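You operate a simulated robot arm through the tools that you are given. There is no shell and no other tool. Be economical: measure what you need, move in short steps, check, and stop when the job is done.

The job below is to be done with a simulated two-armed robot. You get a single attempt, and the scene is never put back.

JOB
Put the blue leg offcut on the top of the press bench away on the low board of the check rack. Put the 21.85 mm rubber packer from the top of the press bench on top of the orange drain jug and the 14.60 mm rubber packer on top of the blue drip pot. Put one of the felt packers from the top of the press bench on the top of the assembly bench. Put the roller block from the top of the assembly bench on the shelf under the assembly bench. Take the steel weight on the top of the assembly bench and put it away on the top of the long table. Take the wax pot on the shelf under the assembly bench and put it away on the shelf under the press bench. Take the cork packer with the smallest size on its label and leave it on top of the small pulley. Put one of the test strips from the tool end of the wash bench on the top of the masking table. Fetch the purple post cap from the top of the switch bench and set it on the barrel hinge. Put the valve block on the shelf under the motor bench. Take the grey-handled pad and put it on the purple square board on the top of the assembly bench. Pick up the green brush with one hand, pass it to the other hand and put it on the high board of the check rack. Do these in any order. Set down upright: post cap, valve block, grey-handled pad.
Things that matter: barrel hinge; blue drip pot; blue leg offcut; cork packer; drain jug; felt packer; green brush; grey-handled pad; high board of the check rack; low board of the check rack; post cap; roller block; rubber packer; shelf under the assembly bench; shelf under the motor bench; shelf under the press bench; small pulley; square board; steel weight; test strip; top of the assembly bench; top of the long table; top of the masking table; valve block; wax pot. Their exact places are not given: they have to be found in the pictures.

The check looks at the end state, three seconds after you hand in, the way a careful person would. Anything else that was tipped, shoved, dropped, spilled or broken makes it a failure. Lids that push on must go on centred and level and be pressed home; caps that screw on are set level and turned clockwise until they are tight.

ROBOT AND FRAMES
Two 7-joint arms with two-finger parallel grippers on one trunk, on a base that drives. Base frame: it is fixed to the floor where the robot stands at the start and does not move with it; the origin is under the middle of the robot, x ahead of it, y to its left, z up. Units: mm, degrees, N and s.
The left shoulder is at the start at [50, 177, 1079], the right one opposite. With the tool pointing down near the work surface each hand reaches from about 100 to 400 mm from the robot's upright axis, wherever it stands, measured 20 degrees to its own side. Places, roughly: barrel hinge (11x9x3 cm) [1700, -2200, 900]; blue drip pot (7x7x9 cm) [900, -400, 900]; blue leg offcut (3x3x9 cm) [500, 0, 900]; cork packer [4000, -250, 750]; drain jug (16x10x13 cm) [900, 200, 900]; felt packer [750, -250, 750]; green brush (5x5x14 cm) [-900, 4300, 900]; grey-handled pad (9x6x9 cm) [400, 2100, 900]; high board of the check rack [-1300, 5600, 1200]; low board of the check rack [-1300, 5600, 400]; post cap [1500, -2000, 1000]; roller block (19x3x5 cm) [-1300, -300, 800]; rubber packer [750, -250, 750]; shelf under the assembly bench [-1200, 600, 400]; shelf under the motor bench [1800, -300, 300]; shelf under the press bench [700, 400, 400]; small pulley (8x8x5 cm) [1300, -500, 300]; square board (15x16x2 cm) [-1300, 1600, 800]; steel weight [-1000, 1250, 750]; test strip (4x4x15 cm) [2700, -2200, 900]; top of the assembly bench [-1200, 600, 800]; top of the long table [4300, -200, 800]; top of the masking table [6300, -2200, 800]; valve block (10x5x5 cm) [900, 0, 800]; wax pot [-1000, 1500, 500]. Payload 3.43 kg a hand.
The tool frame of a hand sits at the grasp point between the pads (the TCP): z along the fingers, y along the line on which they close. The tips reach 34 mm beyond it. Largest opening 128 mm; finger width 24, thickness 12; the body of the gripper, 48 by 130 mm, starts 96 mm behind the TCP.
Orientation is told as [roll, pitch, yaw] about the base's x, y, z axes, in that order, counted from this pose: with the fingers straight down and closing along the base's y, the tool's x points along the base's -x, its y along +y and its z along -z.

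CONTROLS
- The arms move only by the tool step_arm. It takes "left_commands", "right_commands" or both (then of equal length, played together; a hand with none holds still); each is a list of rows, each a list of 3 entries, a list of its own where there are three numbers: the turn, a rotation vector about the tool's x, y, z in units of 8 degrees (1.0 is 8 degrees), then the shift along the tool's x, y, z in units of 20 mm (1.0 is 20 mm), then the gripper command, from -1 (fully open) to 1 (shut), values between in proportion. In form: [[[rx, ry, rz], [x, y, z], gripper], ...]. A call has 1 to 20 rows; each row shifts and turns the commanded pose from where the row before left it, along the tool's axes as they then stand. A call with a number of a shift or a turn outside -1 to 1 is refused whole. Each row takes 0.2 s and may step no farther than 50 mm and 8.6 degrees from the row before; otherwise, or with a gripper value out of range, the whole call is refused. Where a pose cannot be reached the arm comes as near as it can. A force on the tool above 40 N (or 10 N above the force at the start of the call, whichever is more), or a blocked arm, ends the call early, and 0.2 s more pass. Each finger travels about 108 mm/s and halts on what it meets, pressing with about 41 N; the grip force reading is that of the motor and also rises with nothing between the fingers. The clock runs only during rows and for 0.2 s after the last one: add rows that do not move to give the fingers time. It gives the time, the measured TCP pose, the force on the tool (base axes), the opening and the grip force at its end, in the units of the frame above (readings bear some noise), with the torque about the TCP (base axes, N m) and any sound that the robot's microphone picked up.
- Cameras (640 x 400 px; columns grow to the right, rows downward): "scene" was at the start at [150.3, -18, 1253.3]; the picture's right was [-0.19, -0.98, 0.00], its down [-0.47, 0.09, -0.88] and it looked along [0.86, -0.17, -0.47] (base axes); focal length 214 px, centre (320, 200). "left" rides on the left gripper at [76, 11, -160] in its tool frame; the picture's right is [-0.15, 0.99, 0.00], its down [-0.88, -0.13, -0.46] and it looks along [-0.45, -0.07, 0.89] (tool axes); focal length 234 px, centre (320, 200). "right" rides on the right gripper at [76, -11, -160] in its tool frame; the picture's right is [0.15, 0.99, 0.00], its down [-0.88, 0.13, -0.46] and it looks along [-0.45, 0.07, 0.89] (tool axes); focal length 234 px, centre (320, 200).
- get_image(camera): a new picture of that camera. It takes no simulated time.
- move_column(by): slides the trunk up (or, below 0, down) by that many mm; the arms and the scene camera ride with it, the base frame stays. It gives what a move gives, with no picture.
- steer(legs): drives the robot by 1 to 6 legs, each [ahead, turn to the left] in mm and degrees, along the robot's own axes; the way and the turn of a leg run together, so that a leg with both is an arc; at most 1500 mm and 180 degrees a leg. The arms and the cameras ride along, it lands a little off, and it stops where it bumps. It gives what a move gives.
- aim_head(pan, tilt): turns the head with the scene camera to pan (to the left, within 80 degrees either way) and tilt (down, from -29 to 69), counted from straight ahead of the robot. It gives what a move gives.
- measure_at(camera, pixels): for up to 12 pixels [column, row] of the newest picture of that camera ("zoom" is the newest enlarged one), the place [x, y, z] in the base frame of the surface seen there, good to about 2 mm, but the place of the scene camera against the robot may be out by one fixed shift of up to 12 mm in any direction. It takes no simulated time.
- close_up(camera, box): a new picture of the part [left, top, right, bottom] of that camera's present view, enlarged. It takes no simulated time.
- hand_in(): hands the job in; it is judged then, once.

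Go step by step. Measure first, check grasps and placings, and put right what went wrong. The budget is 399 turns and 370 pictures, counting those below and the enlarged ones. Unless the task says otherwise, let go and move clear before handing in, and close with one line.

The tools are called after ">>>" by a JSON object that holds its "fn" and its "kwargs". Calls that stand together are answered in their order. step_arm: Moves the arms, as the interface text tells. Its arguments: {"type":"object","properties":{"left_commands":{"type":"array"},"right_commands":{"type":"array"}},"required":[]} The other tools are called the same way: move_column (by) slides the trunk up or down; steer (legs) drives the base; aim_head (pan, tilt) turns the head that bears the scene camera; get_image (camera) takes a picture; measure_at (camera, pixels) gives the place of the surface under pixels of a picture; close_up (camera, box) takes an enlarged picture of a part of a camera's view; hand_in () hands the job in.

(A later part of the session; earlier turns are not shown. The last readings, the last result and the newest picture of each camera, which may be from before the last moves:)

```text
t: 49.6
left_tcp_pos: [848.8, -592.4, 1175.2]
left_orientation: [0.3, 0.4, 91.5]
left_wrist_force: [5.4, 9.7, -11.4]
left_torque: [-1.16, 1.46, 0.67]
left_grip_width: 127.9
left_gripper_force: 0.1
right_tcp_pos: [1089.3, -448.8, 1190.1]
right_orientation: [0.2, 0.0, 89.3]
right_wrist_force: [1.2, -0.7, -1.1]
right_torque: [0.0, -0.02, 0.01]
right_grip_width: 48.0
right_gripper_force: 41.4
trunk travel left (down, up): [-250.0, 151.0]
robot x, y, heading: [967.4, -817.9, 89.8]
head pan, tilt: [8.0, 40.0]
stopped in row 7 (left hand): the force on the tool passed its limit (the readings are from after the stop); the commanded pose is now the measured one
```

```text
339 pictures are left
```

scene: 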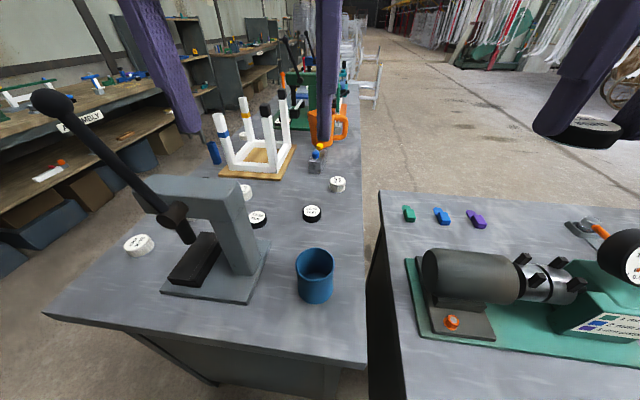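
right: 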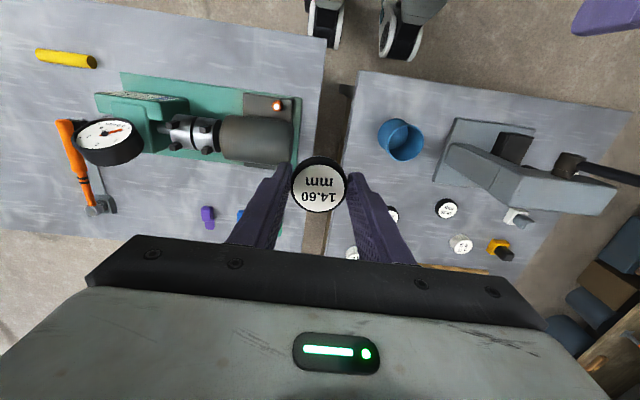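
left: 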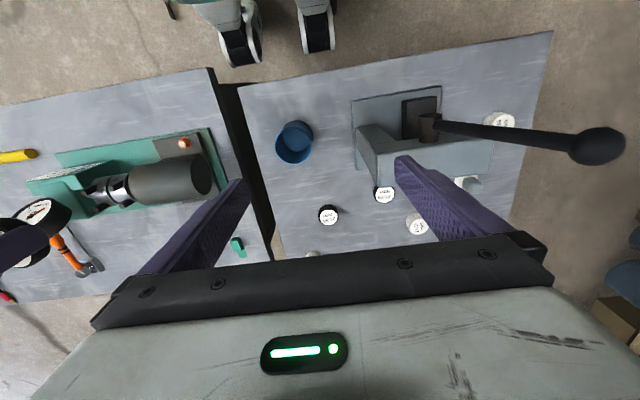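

The left hand met the robot's own body at 225 mm ahead; I move it 30 mm forward and to the left, then bring the right hand on over the pot.

>>> {"fn": "step_arm", "kwargs": {"left_commands": [[[0, 0, 0], [-0.8, 0.3, 0], -1], [[0, 0, 0], [-0.8, 0.6, 0], -1], [[0, 0, 0], [0, 0.7, 0], -0.5], [[0, 0, 0], [0, 0.7, 0], -0.5], [[0, 0, 0], [0, 0.7, 0], -0.5], [[0, 0, 0], [0, 0, 0], -0.5], [[0, 0, 0], [0, 0, 0], -0.5], [[0, 0, 0], [0, 0, 0], -0.5], [[0, 0, 0], [0, 0, 0], -0.5], [[0, 0, 0], [0, 0, 0], -0.5], [[0, 0, 0], [0, 0, 0], -0.5], [[0, 0, 0], [0, 0, 0], -0.5], [[0, 0, 0], [0, 0, 0], -0.5]], "right_commands": [[[0, 0, 0], [0, 0, 0], 1], [[0, 0, 0], [0, 0, 0], 1], [[0, 0, 0], [0, 0, 0], 1], [[0, 0, 0], [0, 0, 0], 1], [[0, 0, 0], [-0.1, 1, 0], 1], [[0, 0, 0], [-0.1, 1, 0], 1], [[0, 0, 0], [-0.1, 1, 0.5], 1], [[0, 0, 0], [-0.1, 1, 0.5], 1], [[0, 0, 0], [-0.1, 1, 0.5], 1], [[0, 0, 0], [0, 1, 0.5], 1], [[0, 0, 0], [0, 1, 0.5], 1], [[0, 0, 0], [0, 1, 0.5], 1], [[0, 0, 0], [0, 0.5, 0.5], 1]]}}

>>> {"fn": "get_image", "kwargs": {"camera": "right"}}

```text
t: 52.4
left_tcp_pos: [788.8, -561.7, 1175.7]
left_orientation: [0.1, 0.3, 91.4]
left_wrist_force: [0.6, 0.2, 0.9]
left_torque: [0.02, 0.02, -0.02]
left_grip_width: 96.0
left_gripper_force: 0.0
right_tcp_pos: [918.5, -437.2, 1120.7]
right_orientation: [0.2, 0.2, 89.4]
right_wrist_force: [0.7, -0.3, -0.7]
right_torque: [-0.04, 0.01, -0.01]
right_grip_width: 48.2
right_gripper_force: 41.0
trunk travel left (down, up): [-250.0, 151.0]
robot x, y, heading: [970.8, -817.4, 90.0]
head pan, tilt: [8.0, 40.0]
```

```text
338 pictures are left
```

right: 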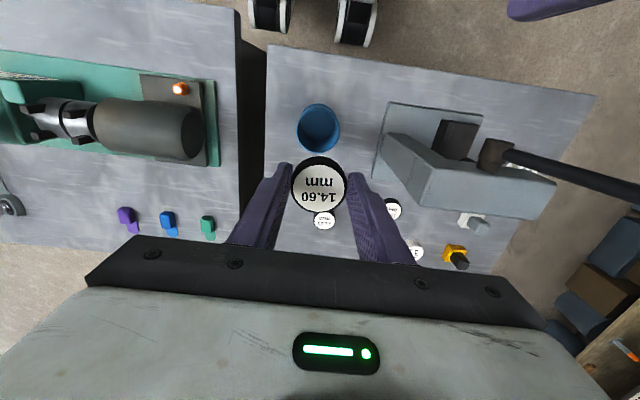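

I enlarge the pot at (318,127) and measure its rim from the hand camera, plus the 21.85 packer.

>>> {"fn": "close_up", "kwargs": {"camera": "right", "box": [270, 80, 370, 240]}}

>>> {"fn": "measure_at", "kwargs": {"camera": "right", "pixels": [[298, 128], [340, 128], [318, 105], [299, 120], [339, 122], [318, 145], [324, 220], [393, 209]]}}

```text
2.50 times, centred on (320, 160) of right
```

zoom: 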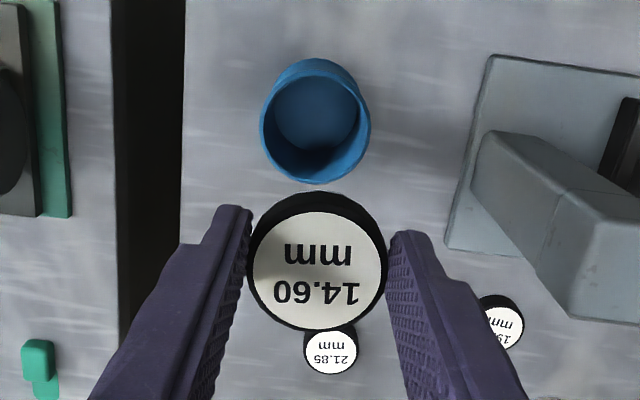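

```text
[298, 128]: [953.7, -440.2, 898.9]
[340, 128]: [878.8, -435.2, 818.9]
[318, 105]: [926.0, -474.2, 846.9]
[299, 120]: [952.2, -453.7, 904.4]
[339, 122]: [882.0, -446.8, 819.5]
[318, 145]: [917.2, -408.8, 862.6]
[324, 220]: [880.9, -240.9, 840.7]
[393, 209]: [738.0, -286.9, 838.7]
```

I measure the pot rim on the enlarged picture.

>>> {"fn": "measure_at", "kwargs": {"camera": "zoom", "pixels": [[264, 125], [265, 140], [367, 125], [366, 135], [315, 181], [316, 61], [300, 182], [330, 181], [367, 110]]}}

```text
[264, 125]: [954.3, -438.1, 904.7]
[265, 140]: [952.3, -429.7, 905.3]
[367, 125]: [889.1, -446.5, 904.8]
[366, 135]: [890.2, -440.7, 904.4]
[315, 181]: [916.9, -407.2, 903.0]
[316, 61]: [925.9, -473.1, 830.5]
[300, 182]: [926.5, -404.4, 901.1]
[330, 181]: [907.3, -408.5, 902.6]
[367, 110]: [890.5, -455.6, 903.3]
```

The pot's centre is (921.5,-439). I lower the packer so its underside enters the rim, then release.

>>> {"fn": "step_arm", "kwargs": {"right_commands": [[[0, 0, 0], [0.1, -0.15, 0.9], 1], [[0, 0, 0], [0, 0, 1], 1], [[0, 0, 0], [0, 0, 1], 1], [[0, 0, 0], [0, 0, 1], 1], [[0, 0, 0], [0, 0, 1], 1], [[0, 0, 0], [0, 0, 1], 1], [[0, 0, 0], [0, 0, 1], 1], [[0, 0, 0], [0, 0, 1], 1], [[0, 0, 0], [0, 0, 1], 1], [[0, 0, 0], [0, 0, 0], 1], [[0, 0, 0], [0, 0, 0], 1]]}}

>>> {"fn": "close_up", "kwargs": {"camera": "right", "box": [240, 100, 400, 260]}}

```text
t: 54.8
left_tcp_pos: [788.8, -562.7, 1176.0]
left_orientation: [0.0, 0.4, 91.4]
left_wrist_force: [-0.6, 0.0, -0.5]
left_torque: [0.0, 0.02, -0.01]
left_grip_width: 96.1
left_gripper_force: 0.1
right_tcp_pos: [922.3, -439.6, 943.6]
right_orientation: [0.3, 0.0, 89.5]
right_wrist_force: [2.6, 1.8, 13.2]
right_torque: [0.15, -0.16, -0.04]
right_grip_width: 48.1
right_gripper_force: 41.2
trunk travel left (down, up): [-250.0, 151.0]
robot x, y, heading: [971.7, -819.8, 89.9]
head pan, tilt: [8.0, 40.0]
```

```text
2.50 times, centred on (320, 180) of right
```

zoom: 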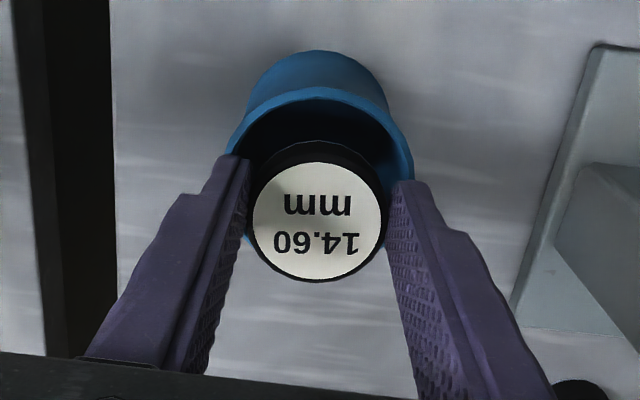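

The tool feels 13 N, so something touches the rim. I look with the scene camera.

>>> {"fn": "aim_head", "kwargs": {"pan": 8, "tilt": 40}}

>>> {"fn": "close_up", "kwargs": {"camera": "scene", "box": [260, 200, 380, 310]}}

>>> {"fn": "measure_at", "kwargs": {"camera": "right", "pixels": [[320, 196], [320, 152], [320, 147], [298, 170], [342, 170], [320, 222]]}}

```text
t: 55.4
left_tcp_pos: [787.8, -562.6, 1176.4]
left_orientation: [0.0, 0.3, 91.3]
left_wrist_force: [0.5, 0.2, 0.2]
left_torque: [-0.02, -0.03, 0.01]
left_grip_width: 96.3
left_gripper_force: 0.1
right_tcp_pos: [921.4, -439.7, 943.5]
right_orientation: [0.2, 0.0, 89.3]
right_wrist_force: [2.0, 2.5, 16.3]
right_torque: [0.2, -0.15, -0.02]
right_grip_width: 48.1
right_gripper_force: 40.6
trunk travel left (down, up): [-250.0, 151.0]
robot x, y, heading: [970.9, -823.8, 89.9]
head pan, tilt: [8.0, 40.0]
```

```text
3.64 times, centred on (320, 255) of scene
```

zoom: 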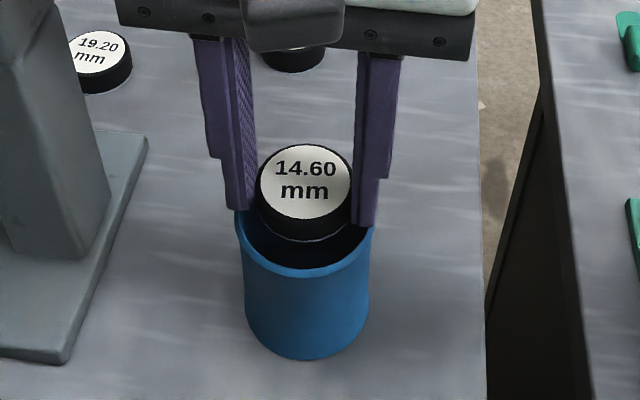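

```text
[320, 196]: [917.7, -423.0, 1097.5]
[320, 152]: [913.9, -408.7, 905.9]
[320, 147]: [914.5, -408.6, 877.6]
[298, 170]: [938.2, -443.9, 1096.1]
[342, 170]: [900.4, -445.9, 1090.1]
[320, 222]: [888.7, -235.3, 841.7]
```

The packer looks too far to the back of the pot. I take a fresh hand picture and measure rim and packer.

>>> {"fn": "close_up", "kwargs": {"camera": "right", "box": [240, 100, 400, 260]}}

>>> {"fn": "measure_at", "kwargs": {"camera": "zoom", "pixels": [[318, 92], [240, 140], [402, 140], [318, 220], [318, 270], [318, 170], [260, 220], [375, 220], [320, 60]]}}

>>> {"fn": "measure_at", "kwargs": {"camera": "scene", "pixels": [[316, 274], [297, 262], [333, 263]]}}

```text
2.50 times, centred on (320, 180) of right
```

zoom: 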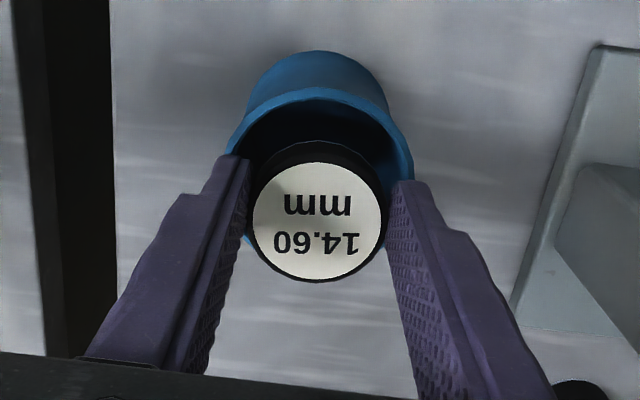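

```text
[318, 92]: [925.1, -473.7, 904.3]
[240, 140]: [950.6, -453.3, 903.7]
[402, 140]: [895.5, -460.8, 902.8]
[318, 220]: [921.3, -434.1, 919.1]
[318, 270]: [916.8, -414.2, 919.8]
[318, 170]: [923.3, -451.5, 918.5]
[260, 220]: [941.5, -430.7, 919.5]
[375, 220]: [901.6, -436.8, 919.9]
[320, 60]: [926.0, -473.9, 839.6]
```

```text
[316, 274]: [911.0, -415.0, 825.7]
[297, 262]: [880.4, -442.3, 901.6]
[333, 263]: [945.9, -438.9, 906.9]
```

The packer's centre is at y≈-433, the pot's at -439.5; I lift a little, shift 6 mm back toward the robot and lower again.

>>> {"fn": "step_arm", "kwargs": {"right_commands": [[[0, 0, 0], [0, 0, -0.4], 1], [[0, 0, 0], [0.3, 0, 0], 1], [[0, 0, 0], [0, 0, 0.2], 1], [[0, 0, 0], [0, 0, 0.2], 1], [[0, 0, 0], [0, 0, 0], 1]]}}

```text
t: 56.6
left_tcp_pos: [789.0, -563.4, 1177.4]
left_orientation: [0.0, 0.3, 91.2]
left_wrist_force: [-0.1, -0.4, 0.0]
left_torque: [-0.03, -0.04, -0.02]
left_grip_width: 96.1
left_gripper_force: 0.1
right_tcp_pos: [921.9, -446.4, 942.9]
right_orientation: [0.3, -0.1, 89.5]
right_wrist_force: [1.4, 0.3, 16.3]
right_torque: [0.07, -0.21, -0.04]
right_grip_width: 47.8
right_gripper_force: 41.4
trunk travel left (down, up): [-250.0, 151.0]
robot x, y, heading: [974.9, -817.1, 89.9]
head pan, tilt: [8.0, 40.0]
```

The fingertips themselves are on the rim. I raise 2 mm to unload and open just enough to drop the packer in.

>>> {"fn": "step_arm", "kwargs": {"right_commands": [[[0, 0, 0], [0, 0, -0.13], 1], [[0, 0, 0], [0, 0, 0], 1], [[0, 0, 0], [0, 0, 0], -0.1], [[0, 0, 0], [0, 0, 0], -0.1], [[0, 0, 0], [0, 0, 0], -0.1], [[0, 0, 0], [0, 0, -1], -0.1], [[0, 0, 0], [0, 0, -1], -0.1], [[0, 0, 0], [0, 0, -1], -0.1], [[0, 0, 0], [0, 0, -1], -0.1]]}}

>>> {"fn": "close_up", "kwargs": {"camera": "right", "box": [240, 80, 400, 240]}}

```text
t: 58.6
left_tcp_pos: [788.3, -563.1, 1177.3]
left_orientation: [0.1, 0.2, 91.2]
left_wrist_force: [-0.4, 0.2, 0.4]
left_torque: [0.02, 0.01, 0.01]
left_grip_width: 96.1
left_gripper_force: 0.1
right_tcp_pos: [921.4, -446.6, 1024.6]
right_orientation: [0.1, 0.2, 89.5]
right_wrist_force: [-1.1, -0.3, 0.2]
right_torque: [0.0, 0.0, 0.02]
right_grip_width: 70.6
right_gripper_force: 0.0
trunk travel left (down, up): [-250.0, 151.0]
robot x, y, heading: [967.7, -819.6, 89.9]
head pan, tilt: [8.0, 40.0]
```

```text
2.50 times, centred on (320, 160) of right
```

zoom: 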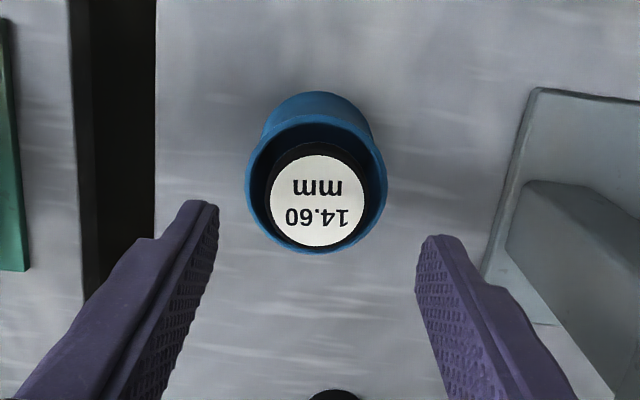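

The packer seems to have stayed at rim level. I measure its top.

>>> {"fn": "measure_at", "kwargs": {"camera": "zoom", "pixels": [[315, 200], [285, 210], [345, 210], [315, 240], [315, 165], [255, 180], [382, 180], [315, 128]]}}

```text
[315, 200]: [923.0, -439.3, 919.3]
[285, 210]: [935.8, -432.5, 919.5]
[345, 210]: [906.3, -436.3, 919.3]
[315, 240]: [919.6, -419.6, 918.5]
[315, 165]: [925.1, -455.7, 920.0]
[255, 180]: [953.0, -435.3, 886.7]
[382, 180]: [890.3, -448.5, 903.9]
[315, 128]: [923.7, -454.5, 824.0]
```

The packer rests level on the pot at z≈919, centre (922,-438): done. Now I raise the trunk for clearance over the press, swing the right hand away and bring the left one toward the 21.85 packer.

>>> {"fn": "move_column", "kwargs": {"by": 150}}

>>> {"fn": "step_arm", "kwargs": {"right_commands": [[[0, 0, 0], [0, -1, 0], -0.1], [[0, 0, 0], [0, -1, 0], -0.1], [[0, 0, 0], [0, -1, 0], -0.1], [[0, 0, 0], [0, -1, 0], -0.1], [[0, 0, 0], [0, -1, 0], -0.1], [[0, 0, 0], [0, -1, 0], -0.1], [[0, 0, 0], [0, -1, 0], -0.1], [[0, 0, 0], [0, -1, 0], -0.1], [[0, 0, 0], [0, -1, 0], -0.1], [[0, 0, 0], [0, -1, 0], -0.1], [[0, 0, 0], [0, -1, 0], -0.1], [[0, 0, 0], [0, -1, 0], -0.1], [[0, 0, 0], [0, 0, 0], -0.1], [[0, 0, 0], [0, 0, 0], -0.1], [[0, 0, 0], [0, 0, 0], -0.1], [[0, 0, 0], [0, 0, 0], -0.1], [[0, 0, 0], [0, 0, 0], -0.1]], "left_commands": [[[0, 0, 0], [0, 0, 0], -0.4], [[0, 0, 0], [0, 0, 0], -0.4], [[0, 0, 0], [0, 0, 0], -0.4], [[0, 0, 0], [0, 0, 0], -0.4], [[0, 0, 0], [-1, -0.3, 0], -0.4], [[0, 0, 0], [-1, -0.4, 0], -0.4], [[0, 0, 0], [-1, -0.4, 0], -0.4], [[0, 0, 0], [-1, -0.4, 0.5], -0.4], [[0, 0, 0], [-1, -0.4, 0.5], -0.4], [[0, 0, 0], [-1, -0.4, 0.5], -0.4], [[0, 0, 0], [-1, -0.4, 0.5], -0.4], [[0, 0, 0], [-1, -0.4, 0.5], -0.4], [[0, 0, 0], [-1, -0.4, 1], -0.4], [[0, 0, 0], [-1, -0.4, 1], -0.4], [[0, 0, 0], [-1, -0.4, 1], -0.4], [[0, 0, 0], [-1, -0.4, 1], -0.4], [[0, 0, 0], [-1, -0.4, 1], -0.4]]}}

>>> {"fn": "get_image", "kwargs": {"camera": "left"}}

```text
t: 60.3
left_tcp_pos: [788.5, -560.9, 1326.7]
left_orientation: [-0.1, 0.4, 91.3]
left_wrist_force: [-0.5, 0.7, -0.2]
left_torque: [0.01, 0.0, 0.01]
left_grip_width: 96.3
left_gripper_force: 0.0
right_tcp_pos: [922.0, -447.2, 1175.0]
right_orientation: [0.2, 0.1, 89.5]
right_wrist_force: [-0.3, -0.8, -1.1]
right_torque: [-0.05, 0.0, -0.02]
right_grip_width: 70.3
right_gripper_force: 0.1
trunk travel left (down, up): [-400.0, 1.0]
robot x, y, heading: [973.3, -820.1, 89.8]
head pan, tilt: [8.0, 40.0]
```

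```text
t: 63.9
left_tcp_pos: [885.6, -300.0, 1174.8]
left_orientation: [-0.1, 0.2, 91.3]
left_wrist_force: [-0.3, -0.5, 0.6]
left_torque: [-0.02, 0.01, -0.01]
left_grip_width: 89.9
left_gripper_force: 0.1
right_tcp_pos: [1161.0, -449.3, 1174.6]
right_orientation: [0.3, 0.0, 89.5]
right_wrist_force: [0.0, -0.2, -0.3]
right_torque: [0.03, -0.01, 0.0]
right_grip_width: 70.3
right_gripper_force: 0.1
trunk travel left (down, up): [-400.0, 1.0]
robot x, y, heading: [970.6, -821.8, 89.8]
head pan, tilt: [8.0, 40.0]
```

```text
332 pictures are left
```

left: 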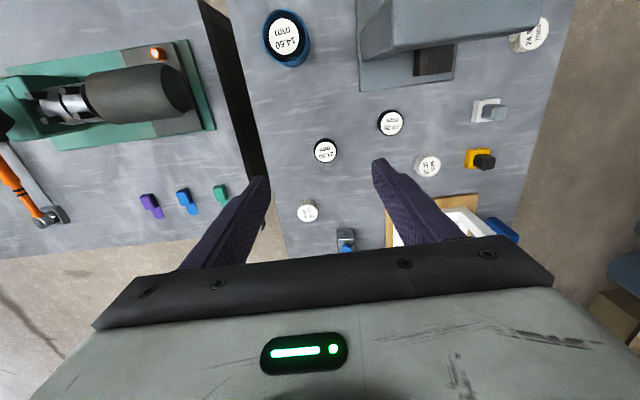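

The 21.85 packer is at (325,151). I measure its place with the left camera.

>>> {"fn": "measure_at", "kwargs": {"camera": "left", "pixels": [[325, 151], [314, 150], [337, 151], [325, 140], [325, 162], [391, 122]]}}

```text
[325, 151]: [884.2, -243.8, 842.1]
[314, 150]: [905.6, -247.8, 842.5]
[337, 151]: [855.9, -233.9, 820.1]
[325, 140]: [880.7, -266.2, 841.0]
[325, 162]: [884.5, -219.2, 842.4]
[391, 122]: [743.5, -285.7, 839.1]
```

The centre is (882,-242). I move over it, go straight down to TCP z≈858 and grip.

>>> {"fn": "step_arm", "kwargs": {"left_commands": [[[0, 0, 0], [-1, 0.1, 0.5], -0.4], [[0, 0, 0], [-1, 0, 1], -0.4], [[0, 0, 0], [-0.9, 0, 1], -0.4], [[0, 0, 0], [0, 0, 1], -0.4], [[0, 0, 0], [0, 0, 1], -0.4], [[0, 0, 0], [0, 0, 1], -0.4], [[0, 0, 0], [0, 0, 1], -0.4], [[0, 0, 0], [0, 0, 1], -0.4], [[0, 0, 0], [0, 0, 1], -0.4], [[0, 0, 0], [0, 0, 1], -0.4], [[0, 0, 0], [0, 0, 1], -0.4], [[0, 0, 0], [0, 0, 1], -0.4], [[0, 0, 0], [0, 0, 1], -0.4], [[0, 0, 0], [0, 0, 1], -0.4], [[0, 0, 0], [0, 0, 1], -0.4], [[0, 0, 0], [0, 0, 1], -0.4], [[0, 0, 0], [0, 0, 0.3], -0.4]]}}

>>> {"fn": "get_image", "kwargs": {"camera": "left"}}

```text
t: 67.5
left_tcp_pos: [875.0, -231.5, 877.5]
left_orientation: [-0.2, -1.6, 91.8]
left_wrist_force: [0.3, -0.6, -0.4]
left_torque: [-0.02, -0.02, -0.01]
left_grip_width: 89.7
left_gripper_force: 0.0
right_tcp_pos: [1158.4, -449.2, 1176.7]
right_orientation: [0.0, 0.0, 89.5]
right_wrist_force: [-0.2, 0.0, -0.1]
right_torque: [-0.03, -0.01, 0.01]
right_grip_width: 70.5
right_gripper_force: 0.1
trunk travel left (down, up): [-400.0, 1.0]
robot x, y, heading: [971.2, -818.6, 90.0]
head pan, tilt: [8.0, 40.0]
```

```text
331 pictures are left
```

left: 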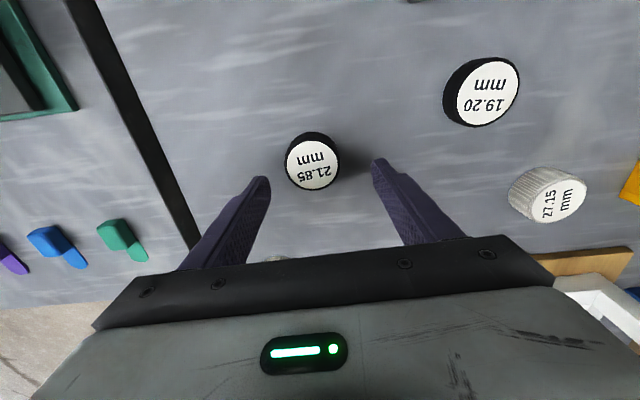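

The pose is a little off (pitch -1.6°, z 877); I let it settle and measure again.

>>> {"fn": "step_arm", "kwargs": {"left_commands": [[[0, 0, 0], [0, 0, 0], -0.4], [[0, 0, 0], [0, 0, 0], -0.4]]}}

>>> {"fn": "get_image", "kwargs": {"camera": "left"}}

>>> {"fn": "measure_at", "kwargs": {"camera": "left", "pixels": [[312, 165], [287, 165], [338, 165], [312, 188], [312, 140], [320, 210]]}}

```text
t: 68.1
left_tcp_pos: [875.4, -229.9, 878.4]
left_orientation: [0.1, -1.8, 91.7]
left_wrist_force: [0.1, -0.1, 0.2]
left_torque: [-0.01, 0.01, 0.01]
left_grip_width: 89.7
left_gripper_force: 0.2
right_tcp_pos: [1160.4, -451.2, 1175.2]
right_orientation: [0.1, 0.1, 89.6]
right_wrist_force: [-0.1, -0.4, -0.2]
right_torque: [0.04, 0.0, 0.01]
right_grip_width: 70.5
right_gripper_force: 0.2
trunk travel left (down, up): [-400.0, 1.0]
robot x, y, heading: [971.1, -817.5, 90.1]
head pan, tilt: [8.0, 40.0]
```

```text
330 pictures are left
```

left: 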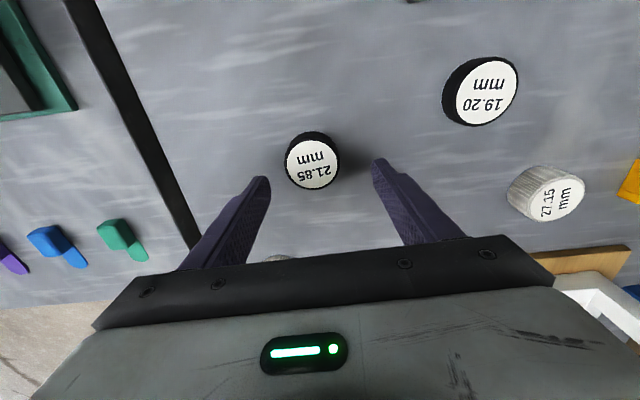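

```text
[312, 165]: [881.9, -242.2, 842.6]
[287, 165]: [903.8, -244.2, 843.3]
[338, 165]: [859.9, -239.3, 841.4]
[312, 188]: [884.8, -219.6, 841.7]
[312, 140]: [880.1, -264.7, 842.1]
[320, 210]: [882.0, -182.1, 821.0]
```

The packer's centre is (882,-242); the arm stopped near some joint limit. I lower the trunk 20 mm instead and correct the hand sideways.

>>> {"fn": "step_arm", "kwargs": {"left_commands": [[[0, 0, 0], [0, 0, -1], -0.4], [[0, 0, 0], [0, 0, 0], -0.4]]}}

>>> {"fn": "move_column", "kwargs": {"by": -60}}

```text
t: 68.7
left_tcp_pos: [876.4, -239.3, 889.0]
left_orientation: [0.1, -0.9, 91.7]
left_wrist_force: [-0.3, 0.8, 0.2]
left_torque: [0.02, 0.0, -0.03]
left_grip_width: 89.6
left_gripper_force: 0.1
right_tcp_pos: [1159.1, -452.8, 1176.0]
right_orientation: [-0.1, 0.0, 89.4]
right_wrist_force: [-0.5, 0.5, 0.3]
right_torque: [-0.02, 0.01, 0.02]
right_grip_width: 70.6
right_gripper_force: 0.0
trunk travel left (down, up): [-400.0, 1.0]
robot x, y, heading: [972.4, -823.0, 89.8]
head pan, tilt: [8.0, 40.0]
```

```text
t: 69.6
left_tcp_pos: [875.4, -205.9, 927.6]
left_orientation: [0.0, -10.4, 92.1]
left_wrist_force: [-0.6, 0.9, -0.4]
left_torque: [-0.02, -0.01, 0.02]
left_grip_width: 89.6
left_gripper_force: 0.1
right_tcp_pos: [1164.0, -468.6, 1122.9]
right_orientation: [0.4, -1.0, 89.5]
right_wrist_force: [0.8, -0.3, 0.8]
right_torque: [0.01, 0.03, 0.0]
right_grip_width: 70.2
right_gripper_force: 0.1
trunk travel left (down, up): [-345.0, 56.0]
robot x, y, heading: [972.4, -825.1, 90.4]
head pan, tilt: [8.0, 40.0]
stopped: the arm was blocked; the commanded pose is now the measured one
```

The left forearm is being pushed up by something below, likely the press head. I raise the trunk again at once and look.

>>> {"fn": "move_column", "kwargs": {"by": 56}}

>>> {"fn": "aim_head", "kwargs": {"pan": 30, "tilt": 45}}

>>> {"fn": "get_image", "kwargs": {"camera": "scene"}}

```text
t: 70.6
left_tcp_pos: [873.6, -196.6, 959.8]
left_orientation: [-0.1, -8.2, 91.9]
left_wrist_force: [-1.1, 0.0, -0.1]
left_torque: [-0.02, 0.0, 0.0]
left_grip_width: 89.4
left_gripper_force: 0.0
right_tcp_pos: [1160.9, -449.6, 1174.1]
right_orientation: [0.3, 0.1, 89.6]
right_wrist_force: [0.1, 0.0, 0.3]
right_torque: [-0.04, 0.0, -0.03]
right_grip_width: 70.4
right_gripper_force: 0.1
trunk travel left (down, up): [-401.0, 0.0]
robot x, y, heading: [973.4, -822.2, 90.1]
head pan, tilt: [8.0, 40.0]
```

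```text
t: 71.5
left_tcp_pos: [876.2, -197.8, 961.8]
left_orientation: [-0.2, -8.2, 91.9]
left_wrist_force: [-0.8, 0.6, 0.5]
left_torque: [0.0, 0.01, 0.0]
left_grip_width: 89.5
left_gripper_force: 0.0
right_tcp_pos: [1162.0, -451.5, 1175.0]
right_orientation: [0.2, 0.1, 89.5]
right_wrist_force: [0.5, -0.2, 0.2]
right_torque: [0.04, -0.01, -0.01]
right_grip_width: 70.4
right_gripper_force: 0.2
trunk travel left (down, up): [-401.0, 0.0]
robot x, y, heading: [969.5, -823.7, 90.1]
head pan, tilt: [30.0, 45.0]
```

```text
329 pictures are left
```

scene: 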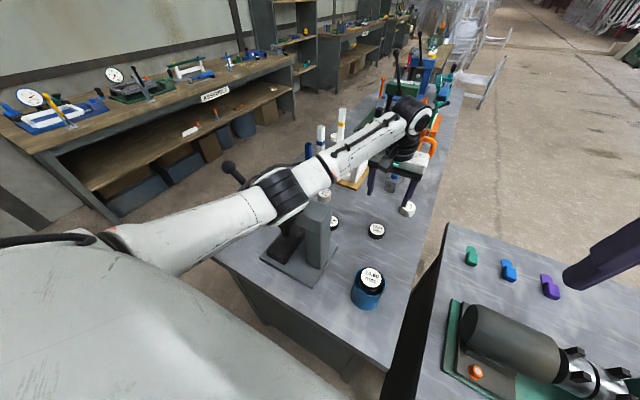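

The left elbow was resting on the press head. I lift the left hand and draw it back, then check the press and plan to use the right arm from a spot further left.

>>> {"fn": "step_arm", "kwargs": {"left_commands": [[[0, 0, 0], [0, 0, -1], -0.4], [[0, 0, 0], [0, 0, -1], -0.4], [[0, 0, 0], [0, 0, -1], -0.4], [[0, 0, 0], [0, 0, -1], -0.4], [[0, 0, 0], [0, 0, -1], -0.4], [[0, 0, 0], [0, 0, -1], -0.4], [[0, 0, 0], [0, 0, -1], -0.4], [[0, 0, 0], [0, 0, -1], -0.4], [[0, 0, 0], [0.5, 0, -1], -0.4], [[0, 0, 0], [1, 0, -1], -0.4], [[0, 0, 0], [1, 0, -1], -0.4], [[0, 0, 0], [1, 0, -1], -0.4], [[0, 0, 0], [1, 0, -1], -0.4], [[0, 0, 0], [1, 0, 0], -0.4], [[0, 0, 0], [1, 0, 0], -0.4], [[0, 0, 0], [1, 0, 0], -0.4], [[0, 0, 0], [1, 0, 0], -0.4], [[0, 0, 0], [1, 0, 0], -0.4], [[0, 0, 0], [1, 0, 0], -0.4], [[0, 0, 0], [1, 0, 0], -0.4]]}}

>>> {"fn": "get_image", "kwargs": {"camera": "scene"}}

```text
t: 75.7
left_tcp_pos: [883.5, -462.5, 1185.9]
left_orientation: [-0.1, -8.3, 92.0]
left_wrist_force: [1.1, 0.0, 0.8]
left_torque: [-0.02, 0.05, 0.01]
left_grip_width: 89.7
left_gripper_force: 0.0
right_tcp_pos: [1160.7, -451.1, 1174.9]
right_orientation: [0.3, 0.1, 89.5]
right_wrist_force: [-0.2, 0.2, -0.2]
right_torque: [-0.03, 0.0, 0.02]
right_grip_width: 70.5
right_gripper_force: 0.0
trunk travel left (down, up): [-401.0, 0.0]
robot x, y, heading: [972.5, -819.6, 90.1]
head pan, tilt: [30.0, 45.0]
```

```text
328 pictures are left
```

scene: 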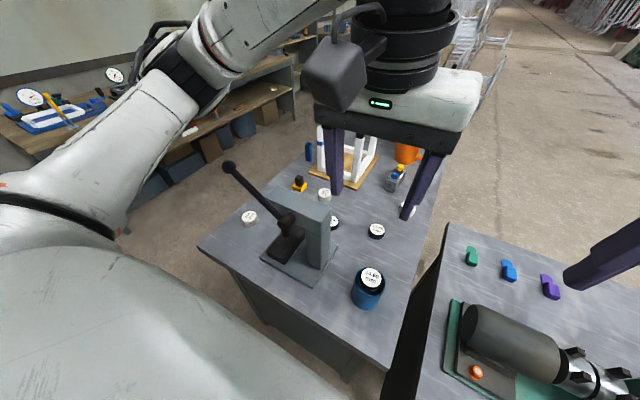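

The press stands as before. I verify its lever knob and the pot's packer by measurement, then correct the left pitch and shift the robot to x≈760.

>>> {"fn": "measure_at", "kwargs": {"camera": "scene", "pixels": [[228, 167], [328, 212], [370, 276], [298, 292], [377, 230]]}}

>>> {"fn": "step_arm", "kwargs": {"left_commands": [[[0, 1, 0], [0, 0, 0], -0.4], [[0, 0, 0], [0, 0, 0], -0.4]]}}

```text
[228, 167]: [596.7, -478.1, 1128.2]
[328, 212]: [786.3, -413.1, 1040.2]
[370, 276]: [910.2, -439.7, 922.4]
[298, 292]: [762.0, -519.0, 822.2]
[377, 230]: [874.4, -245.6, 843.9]
```

```text
t: 76.3
left_tcp_pos: [883.0, -462.9, 1185.1]
left_orientation: [-0.1, -0.3, 91.9]
left_wrist_force: [0.1, -0.3, -0.5]
left_torque: [-0.02, -0.01, 0.02]
left_grip_width: 89.5
left_gripper_force: 0.0
right_tcp_pos: [1160.9, -451.3, 1174.4]
right_orientation: [0.2, 0.0, 89.6]
right_wrist_force: [0.0, -1.0, -0.4]
right_torque: [0.02, -0.05, 0.0]
right_grip_width: 70.5
right_gripper_force: 0.0
trunk travel left (down, up): [-401.0, 0.0]
robot x, y, heading: [970.9, -821.1, 90.0]
head pan, tilt: [30.0, 45.0]
```

The press body is unmoved, but its lever knob went from (667,-479,1175) to (597,-478,1128), pushed by my elbow. I will set it back; I shift the robot to x≈760 first, which serves both jobs.

>>> {"fn": "steer", "kwargs": {"legs": [[-250, 0], [0, 90], [210, 0], [0, -90], [245, 0]]}}

>>> {"fn": "aim_head", "kwargs": {"pan": 0, "tilt": 45}}

>>> {"fn": "get_image", "kwargs": {"camera": "scene"}}

```text
t: 88.4
left_tcp_pos: [705.0, -452.5, 1184.6]
left_orientation: [-0.2, -0.3, 88.7]
left_wrist_force: [0.1, 0.2, -0.1]
left_torque: [-0.02, -0.01, -0.01]
left_grip_width: 89.5
left_gripper_force: 0.2
right_tcp_pos: [984.2, -457.2, 1173.9]
right_orientation: [0.2, 0.2, 86.4]
right_wrist_force: [0.5, -0.2, -0.2]
right_torque: [-0.03, -0.03, 0.02]
right_grip_width: 70.7
right_gripper_force: 0.1
trunk travel left (down, up): [-401.0, 0.0]
robot x, y, heading: [774.4, -817.8, 86.9]
head pan, tilt: [30.0, 45.0]
```

```text
t: 89.3
left_tcp_pos: [706.3, -453.8, 1185.8]
left_orientation: [-0.1, -0.3, 88.8]
left_wrist_force: [1.0, 0.0, -0.4]
left_torque: [0.04, -0.02, 0.01]
left_grip_width: 89.2
left_gripper_force: 0.0
right_tcp_pos: [983.4, -457.2, 1175.5]
right_orientation: [0.2, 0.1, 86.5]
right_wrist_force: [-0.2, -0.2, 0.2]
right_torque: [-0.02, 0.01, 0.0]
right_grip_width: 70.4
right_gripper_force: 0.0
trunk travel left (down, up): [-401.0, 0.0]
robot x, y, heading: [774.8, -816.0, 86.6]
head pan, tilt: [0.0, 45.0]
```

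```text
327 pictures are left
```

scene: 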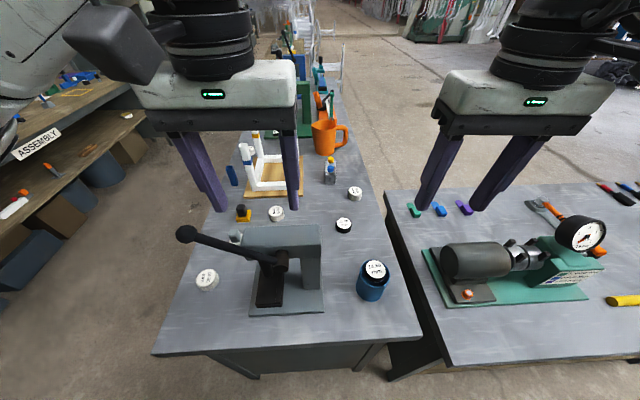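

I measure the lever's knob at (185,233) and its pivot.

>>> {"fn": "measure_at", "kwargs": {"camera": "scene", "pixels": [[185, 234], [220, 243], [260, 255], [275, 262], [300, 235], [343, 224]]}}

>>> {"fn": "close_up", "kwargs": {"camera": "scene", "box": [160, 200, 340, 320]}}

```text
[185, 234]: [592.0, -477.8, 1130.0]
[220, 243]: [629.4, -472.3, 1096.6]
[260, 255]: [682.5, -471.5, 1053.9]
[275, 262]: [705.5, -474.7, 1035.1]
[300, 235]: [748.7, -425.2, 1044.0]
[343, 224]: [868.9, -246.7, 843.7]
```

```text
3.33 times, centred on (250, 260) of scene
```

zoom: 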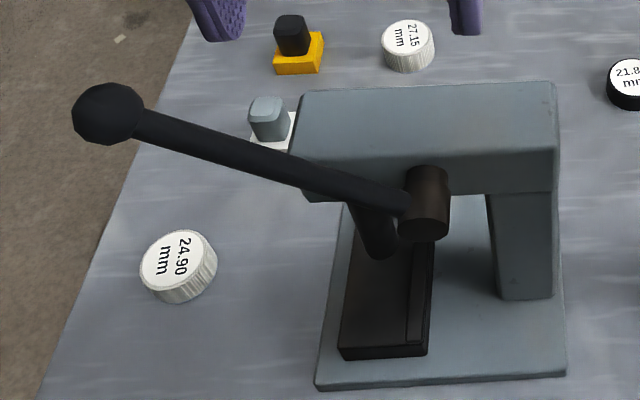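

The knob is truly at about (603,-473,1127). I close the left hand, carry it over and set its tips behind the knob.

>>> {"fn": "step_arm", "kwargs": {"left_commands": [[[0, 0, 0], [0, 0, -1], 1], [[0, 0, 0], [0, 0, -1], 1], [[0, 0, 0], [0, 0, -1], 1], [[0, 0, 0], [0, 0, -1], 1], [[0, 0, 0], [0, 0, -1], 1], [[0, 0, 0], [0.3, 1, 0], 1], [[0, 0, 0], [0.3, 1, 0], 1], [[0, 0, 0], [0.3, 1, 0], 1], [[0, 0, 0], [0.1, 1, 0], 1], [[0, 0, 0], [0, 1, 0], 1], [[0, 0, 0], [0, 1, 0], 1], [[0, 0, 0], [0, 1, 0], 1], [[0, 0, 0], [0, 1, 0], 1], [[0, 0, 0], [0, 0, 1], 1], [[0, 0, 0], [0, 0, 1], 1], [[0, 0, 0], [0, 0, 1], 1], [[0, 0, 0], [0, 0, 1], 1], [[0, 0, 0], [0, 0, 0], 1]]}}

>>> {"fn": "get_image", "kwargs": {"camera": "scene"}}

```text
t: 93.1
left_tcp_pos: [545.9, -470.2, 1205.5]
left_orientation: [-0.2, -0.4, 88.9]
left_wrist_force: [0.7, 0.9, 0.2]
left_torque: [0.0, 0.03, -0.02]
left_grip_width: 0.4
left_gripper_force: 33.2
right_tcp_pos: [983.1, -458.2, 1175.7]
right_orientation: [0.2, 0.1, 86.4]
right_wrist_force: [0.6, -1.1, -0.1]
right_torque: [-0.04, 0.0, -0.01]
right_grip_width: 70.7
right_gripper_force: 0.1
trunk travel left (down, up): [-401.0, 0.0]
robot x, y, heading: [771.2, -814.6, 87.0]
head pan, tilt: [0.0, 45.0]
```

```text
325 pictures are left
```

scene: 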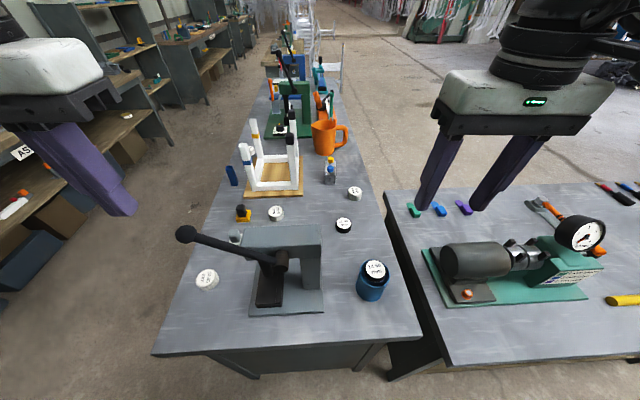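

The tips are behind the knob. I go down 65 mm and push toward +x to x≈642.

>>> {"fn": "step_arm", "kwargs": {"left_commands": [[[0, 0, 0], [0, 0, 1], 1], [[0, 0, 0], [0, 0, 1], 1], [[0, 0, 0], [0, 0, 1], 1], [[0, 0, 0], [0, 0, 0.2], 1], [[0, 0, 0], [0, -0.7, 0], 1], [[0, 0, 0], [0, -0.7, 0], 1], [[0, 0, 0], [0, -0.7, 0], 1], [[0, 0, 0], [0, -0.7, 0], 1], [[0, 0, 0], [0, -0.7, 0], 1], [[0, 0, 0], [0, -0.7, 0], 1], [[0, 0, 0], [0, -0.6, 0], 1], [[0, 0, 0], [0, 0, 0], 1]]}}

>>> {"fn": "get_image", "kwargs": {"camera": "scene"}}

>>> {"fn": "measure_at", "kwargs": {"camera": "scene", "pixels": [[215, 215], [275, 262]]}}

```text
t: 94.7
left_tcp_pos: [575.9, -468.9, 1143.0]
left_orientation: [1.2, -0.7, 89.7]
left_wrist_force: [-17.9, -2.2, 10.3]
left_torque: [-0.08, 0.34, -0.06]
left_grip_width: 0.0
left_gripper_force: 32.4
right_tcp_pos: [981.2, -457.6, 1174.6]
right_orientation: [0.2, 0.0, 86.4]
right_wrist_force: [-0.3, 0.0, -0.4]
right_torque: [0.0, 0.08, 0.02]
right_grip_width: 70.5
right_gripper_force: 0.2
trunk travel left (down, up): [-401.0, 0.0]
robot x, y, heading: [772.1, -818.8, 87.2]
head pan, tilt: [0.0, 45.0]
stopped in row 8 (left hand): the force on the tool passed its limit (the readings are from after the stop); the commanded pose is now the measured one
```

```text
324 pictures are left
```

scene: 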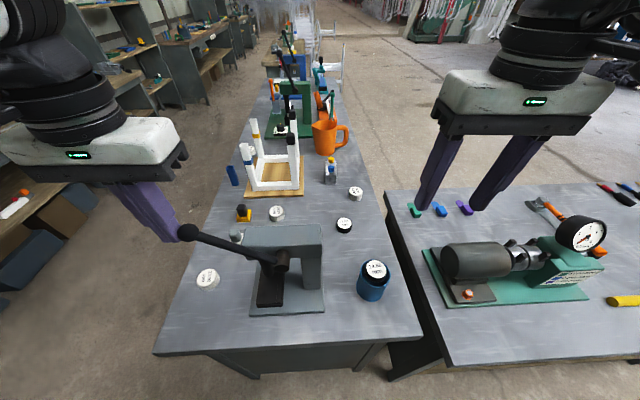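

```text
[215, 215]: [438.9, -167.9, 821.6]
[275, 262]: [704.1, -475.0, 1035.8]
```

The lever resists 40 N pushed horizontally. I will instead grip its knob from above with the fingers on its y-sides: I rise, turn the hand 88° and open.

>>> {"fn": "step_arm", "kwargs": {"left_commands": [[[0, 0, 0], [0, 0.5, 0], 1], [[0, 0, 0], [0, 0, -1], 1], [[0, 0, 0], [0, 0, -1], 1], [[0, 0, 0], [0, 0, -1], 1], [[0, 0, 0], [0, 0, -1], 1], [[0, 0, 0], [0, 0, -1], 1], [[0, 0, 0], [0, 0, -0.5], 0], [[0, 0, 1], [0, 0, 0], 0], [[0, 0, 1], [0, 0, 0], 0], [[0, 0, 1], [0, 0, 0], 0], [[0, 0, 1], [0, 0, 0], 0], [[0, 0, 1], [0, 0, 0], 0], [[0, 0, 1], [0, 0, 0], 0], [[0, 0, 1], [0, 0, 0], 0], [[0, 0, 1], [0, 0, 0], 0], [[0, 0, 1], [0, 0, 0], 0], [[0, 0, 1], [0, 0, 0], 0], [[0, 0, 1], [0, 0, 0], 0], [[0, 0, 0], [0, 0, 0], 0]]}}

>>> {"fn": "get_image", "kwargs": {"camera": "scene"}}

>>> {"fn": "get_image", "kwargs": {"camera": "left"}}

```text
t: 98.7
left_tcp_pos: [570.0, -470.5, 1252.8]
left_orientation: [0.6, 0.6, 1.3]
left_wrist_force: [-0.5, -0.7, -0.1]
left_torque: [0.03, 0.03, 0.01]
left_grip_width: 64.3
left_gripper_force: 0.1
right_tcp_pos: [983.6, -456.9, 1174.4]
right_orientation: [0.2, 0.1, 86.5]
right_wrist_force: [-0.1, -0.4, -0.4]
right_torque: [-0.02, 0.02, 0.01]
right_grip_width: 70.3
right_gripper_force: 0.0
trunk travel left (down, up): [-401.0, 0.0]
robot x, y, heading: [769.3, -818.0, 87.1]
head pan, tilt: [0.0, 45.0]
```

```text
323 pictures are left
```

scene: 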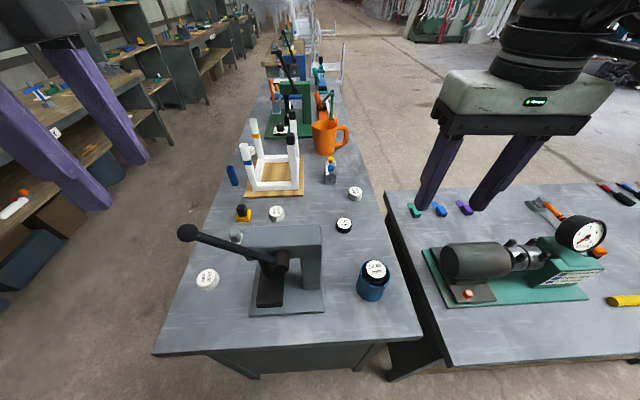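

```text
322 pictures are left
```

left: 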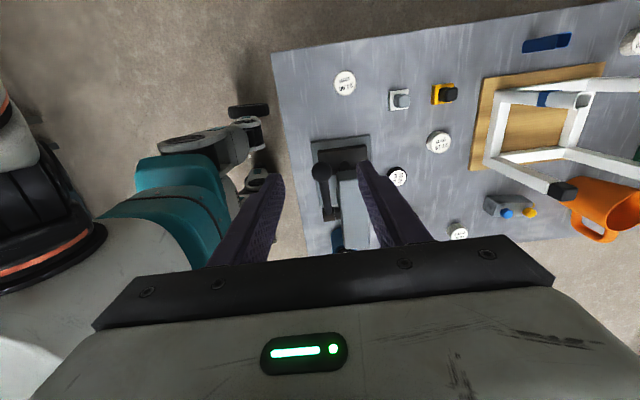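

The knob is at (321,170) in the left view; I measure it.

>>> {"fn": "measure_at", "kwargs": {"camera": "left", "pixels": [[321, 170], [313, 170], [329, 170], [321, 163], [321, 177], [325, 190], [328, 205]]}}

```text
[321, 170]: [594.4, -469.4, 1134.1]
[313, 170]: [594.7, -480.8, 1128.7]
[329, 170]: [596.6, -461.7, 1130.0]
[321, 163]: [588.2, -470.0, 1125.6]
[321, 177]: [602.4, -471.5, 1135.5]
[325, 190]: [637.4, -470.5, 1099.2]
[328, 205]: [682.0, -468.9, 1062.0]
```

I lower onto the knob (centre ≈ (597,-471,1120)), grip it and move a short way along the lever's arc to test it.

>>> {"fn": "step_arm", "kwargs": {"left_commands": [[[0, 0, 0], [-0.7, 0, 0.7], 0], [[0, 0, 0], [-0.65, 0, 1], 0], [[0, 0, 0], [0, 0, 1], 0], [[0, 0, 0], [0, 0, 1], 0], [[0, 0, 0], [0, 0, 1], 0], [[0, 0, 0], [0, 0, 1], 0], [[0, 0, 0], [0, 0, 1], 0], [[0, 0, 0], [0, 0, 0], 1], [[0, 0, 0], [0, 0, 0], 1], [[0, 0, 0], [0, 0, 0], 1], [[0, 0, 0], [-0.35, 0, -0.47], 1], [[0, 0, 0], [-0.4, 0, -0.45], 1], [[0, 0, 0], [-0.45, 0, -0.4], 1]]}}

>>> {"fn": "get_image", "kwargs": {"camera": "left"}}

```text
t: 101.5
left_tcp_pos: [619.0, -469.9, 1144.4]
left_orientation: [0.7, 0.8, 1.4]
left_wrist_force: [-4.9, -14.3, -12.3]
left_torque: [-0.02, 1.31, -0.09]
left_grip_width: 27.2
left_gripper_force: 44.9
right_tcp_pos: [981.6, -459.3, 1175.6]
right_orientation: [0.0, 0.1, 86.5]
right_wrist_force: [-0.4, 0.1, -0.3]
right_torque: [0.02, -0.01, -0.01]
right_grip_width: 70.7
right_gripper_force: 0.0
trunk travel left (down, up): [-401.0, 0.0]
robot x, y, heading: [774.0, -819.0, 87.1]
head pan, tilt: [0.0, 45.0]
```

```text
321 pictures are left
```

left: 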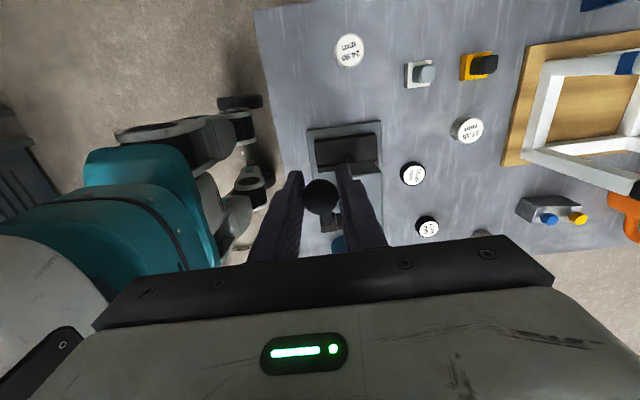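

It moves along with only about 12 N. I follow the arc to the end.

>>> {"fn": "step_arm", "kwargs": {"left_commands": [[[0, 0, 0], [-0.47, 0, -0.35], 1], [[0, 0, 0], [-0.5, 0, -0.33], 1], [[0, 0, 0], [-0.53, 0, -0.27], 1], [[0, 0, 0], [-0.55, 0, -0.23], 1], [[0, 0, 0], [-0.33, 0, -0.12], 1], [[0, 0, 0], [0, 0, 0], 1]]}}

>>> {"fn": "get_image", "kwargs": {"camera": "scene"}}

>>> {"fn": "get_image", "kwargs": {"camera": "left"}}

```text
t: 102.9
left_tcp_pos: [664.7, -468.9, 1173.1]
left_orientation: [0.9, 0.9, 1.5]
left_wrist_force: [-13.4, -13.2, 6.6]
left_torque: [-0.14, 1.03, -0.02]
left_grip_width: 27.4
left_gripper_force: 45.3
right_tcp_pos: [982.0, -458.5, 1175.7]
right_orientation: [0.2, -0.1, 86.6]
right_wrist_force: [0.5, -0.4, 0.1]
right_torque: [-0.01, 0.02, 0.01]
right_grip_width: 70.6
right_gripper_force: 0.0
trunk travel left (down, up): [-401.0, 0.0]
robot x, y, heading: [774.8, -815.7, 87.0]
head pan, tilt: [0.0, 45.0]
```

```text
320 pictures are left
```

scene: 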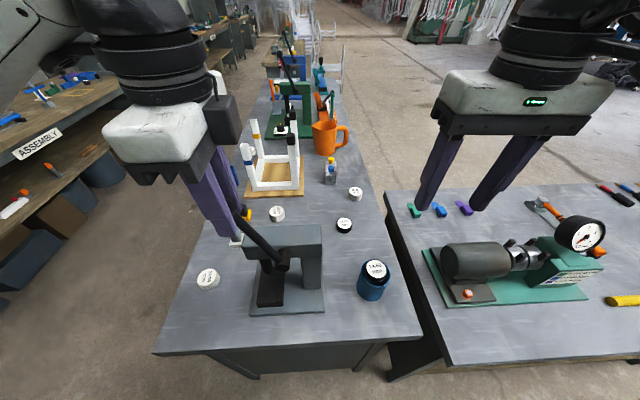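

```text
319 pictures are left
```

left: 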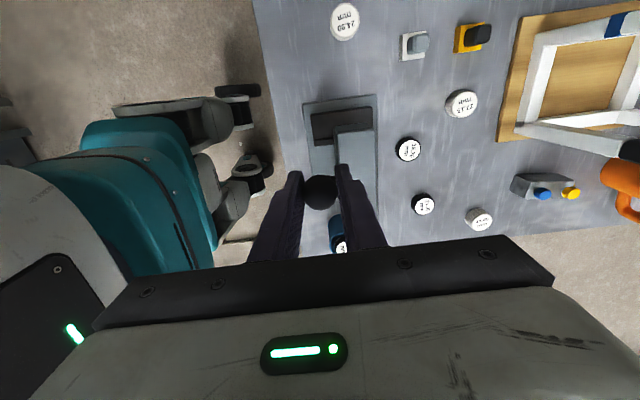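

The lever is nearly back; I nudge 5 mm more, open and lift off.

>>> {"fn": "step_arm", "kwargs": {"left_commands": [[[0, 0, 0], [-0.25, 0, 0.05], 1], [[0, 0, 0], [0, 0, 0], 1], [[0, 0, 0], [0, 0, 0], 0], [[0, 0, 0], [0, 0, 0], 0], [[0, 0, 0], [0, 0, -1], 0], [[0, 0, 0], [0, 0, -1], 0], [[0, 0, 0], [0, 0, -1], 0], [[0, 0, 0], [0, 0, -1], 0], [[0, 0, 0], [0, 0, -1], 0], [[0, 0, 0], [0, 0, -1], 0]]}}

>>> {"fn": "get_image", "kwargs": {"camera": "scene"}}

```text
t: 105.1
left_tcp_pos: [674.8, -468.9, 1287.9]
left_orientation: [0.7, 0.8, 1.4]
left_wrist_force: [0.0, 0.0, 0.0]
left_torque: [0.04, 0.02, 0.01]
left_grip_width: 63.9
left_gripper_force: 0.0
right_tcp_pos: [982.0, -458.3, 1174.1]
right_orientation: [0.2, 0.2, 86.5]
right_wrist_force: [-0.9, 0.2, -0.4]
right_torque: [0.0, -0.01, 0.02]
right_grip_width: 70.3
right_gripper_force: 0.0
trunk travel left (down, up): [-401.0, 0.0]
robot x, y, heading: [774.5, -816.7, 87.2]
head pan, tilt: [0.0, 45.0]
```

```text
318 pictures are left
```

scene: 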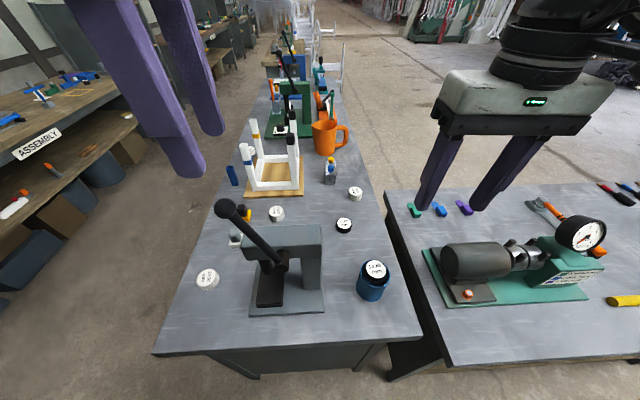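

The lever stays up. I measure the knob, and the 21.85 packer for the right hand.

>>> {"fn": "measure_at", "kwargs": {"camera": "scene", "pixels": [[227, 208], [245, 225], [276, 260], [300, 240], [258, 305]]}}

```text
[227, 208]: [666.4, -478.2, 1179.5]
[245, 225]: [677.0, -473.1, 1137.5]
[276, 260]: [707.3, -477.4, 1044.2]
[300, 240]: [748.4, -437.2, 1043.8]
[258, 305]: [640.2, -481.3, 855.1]
```

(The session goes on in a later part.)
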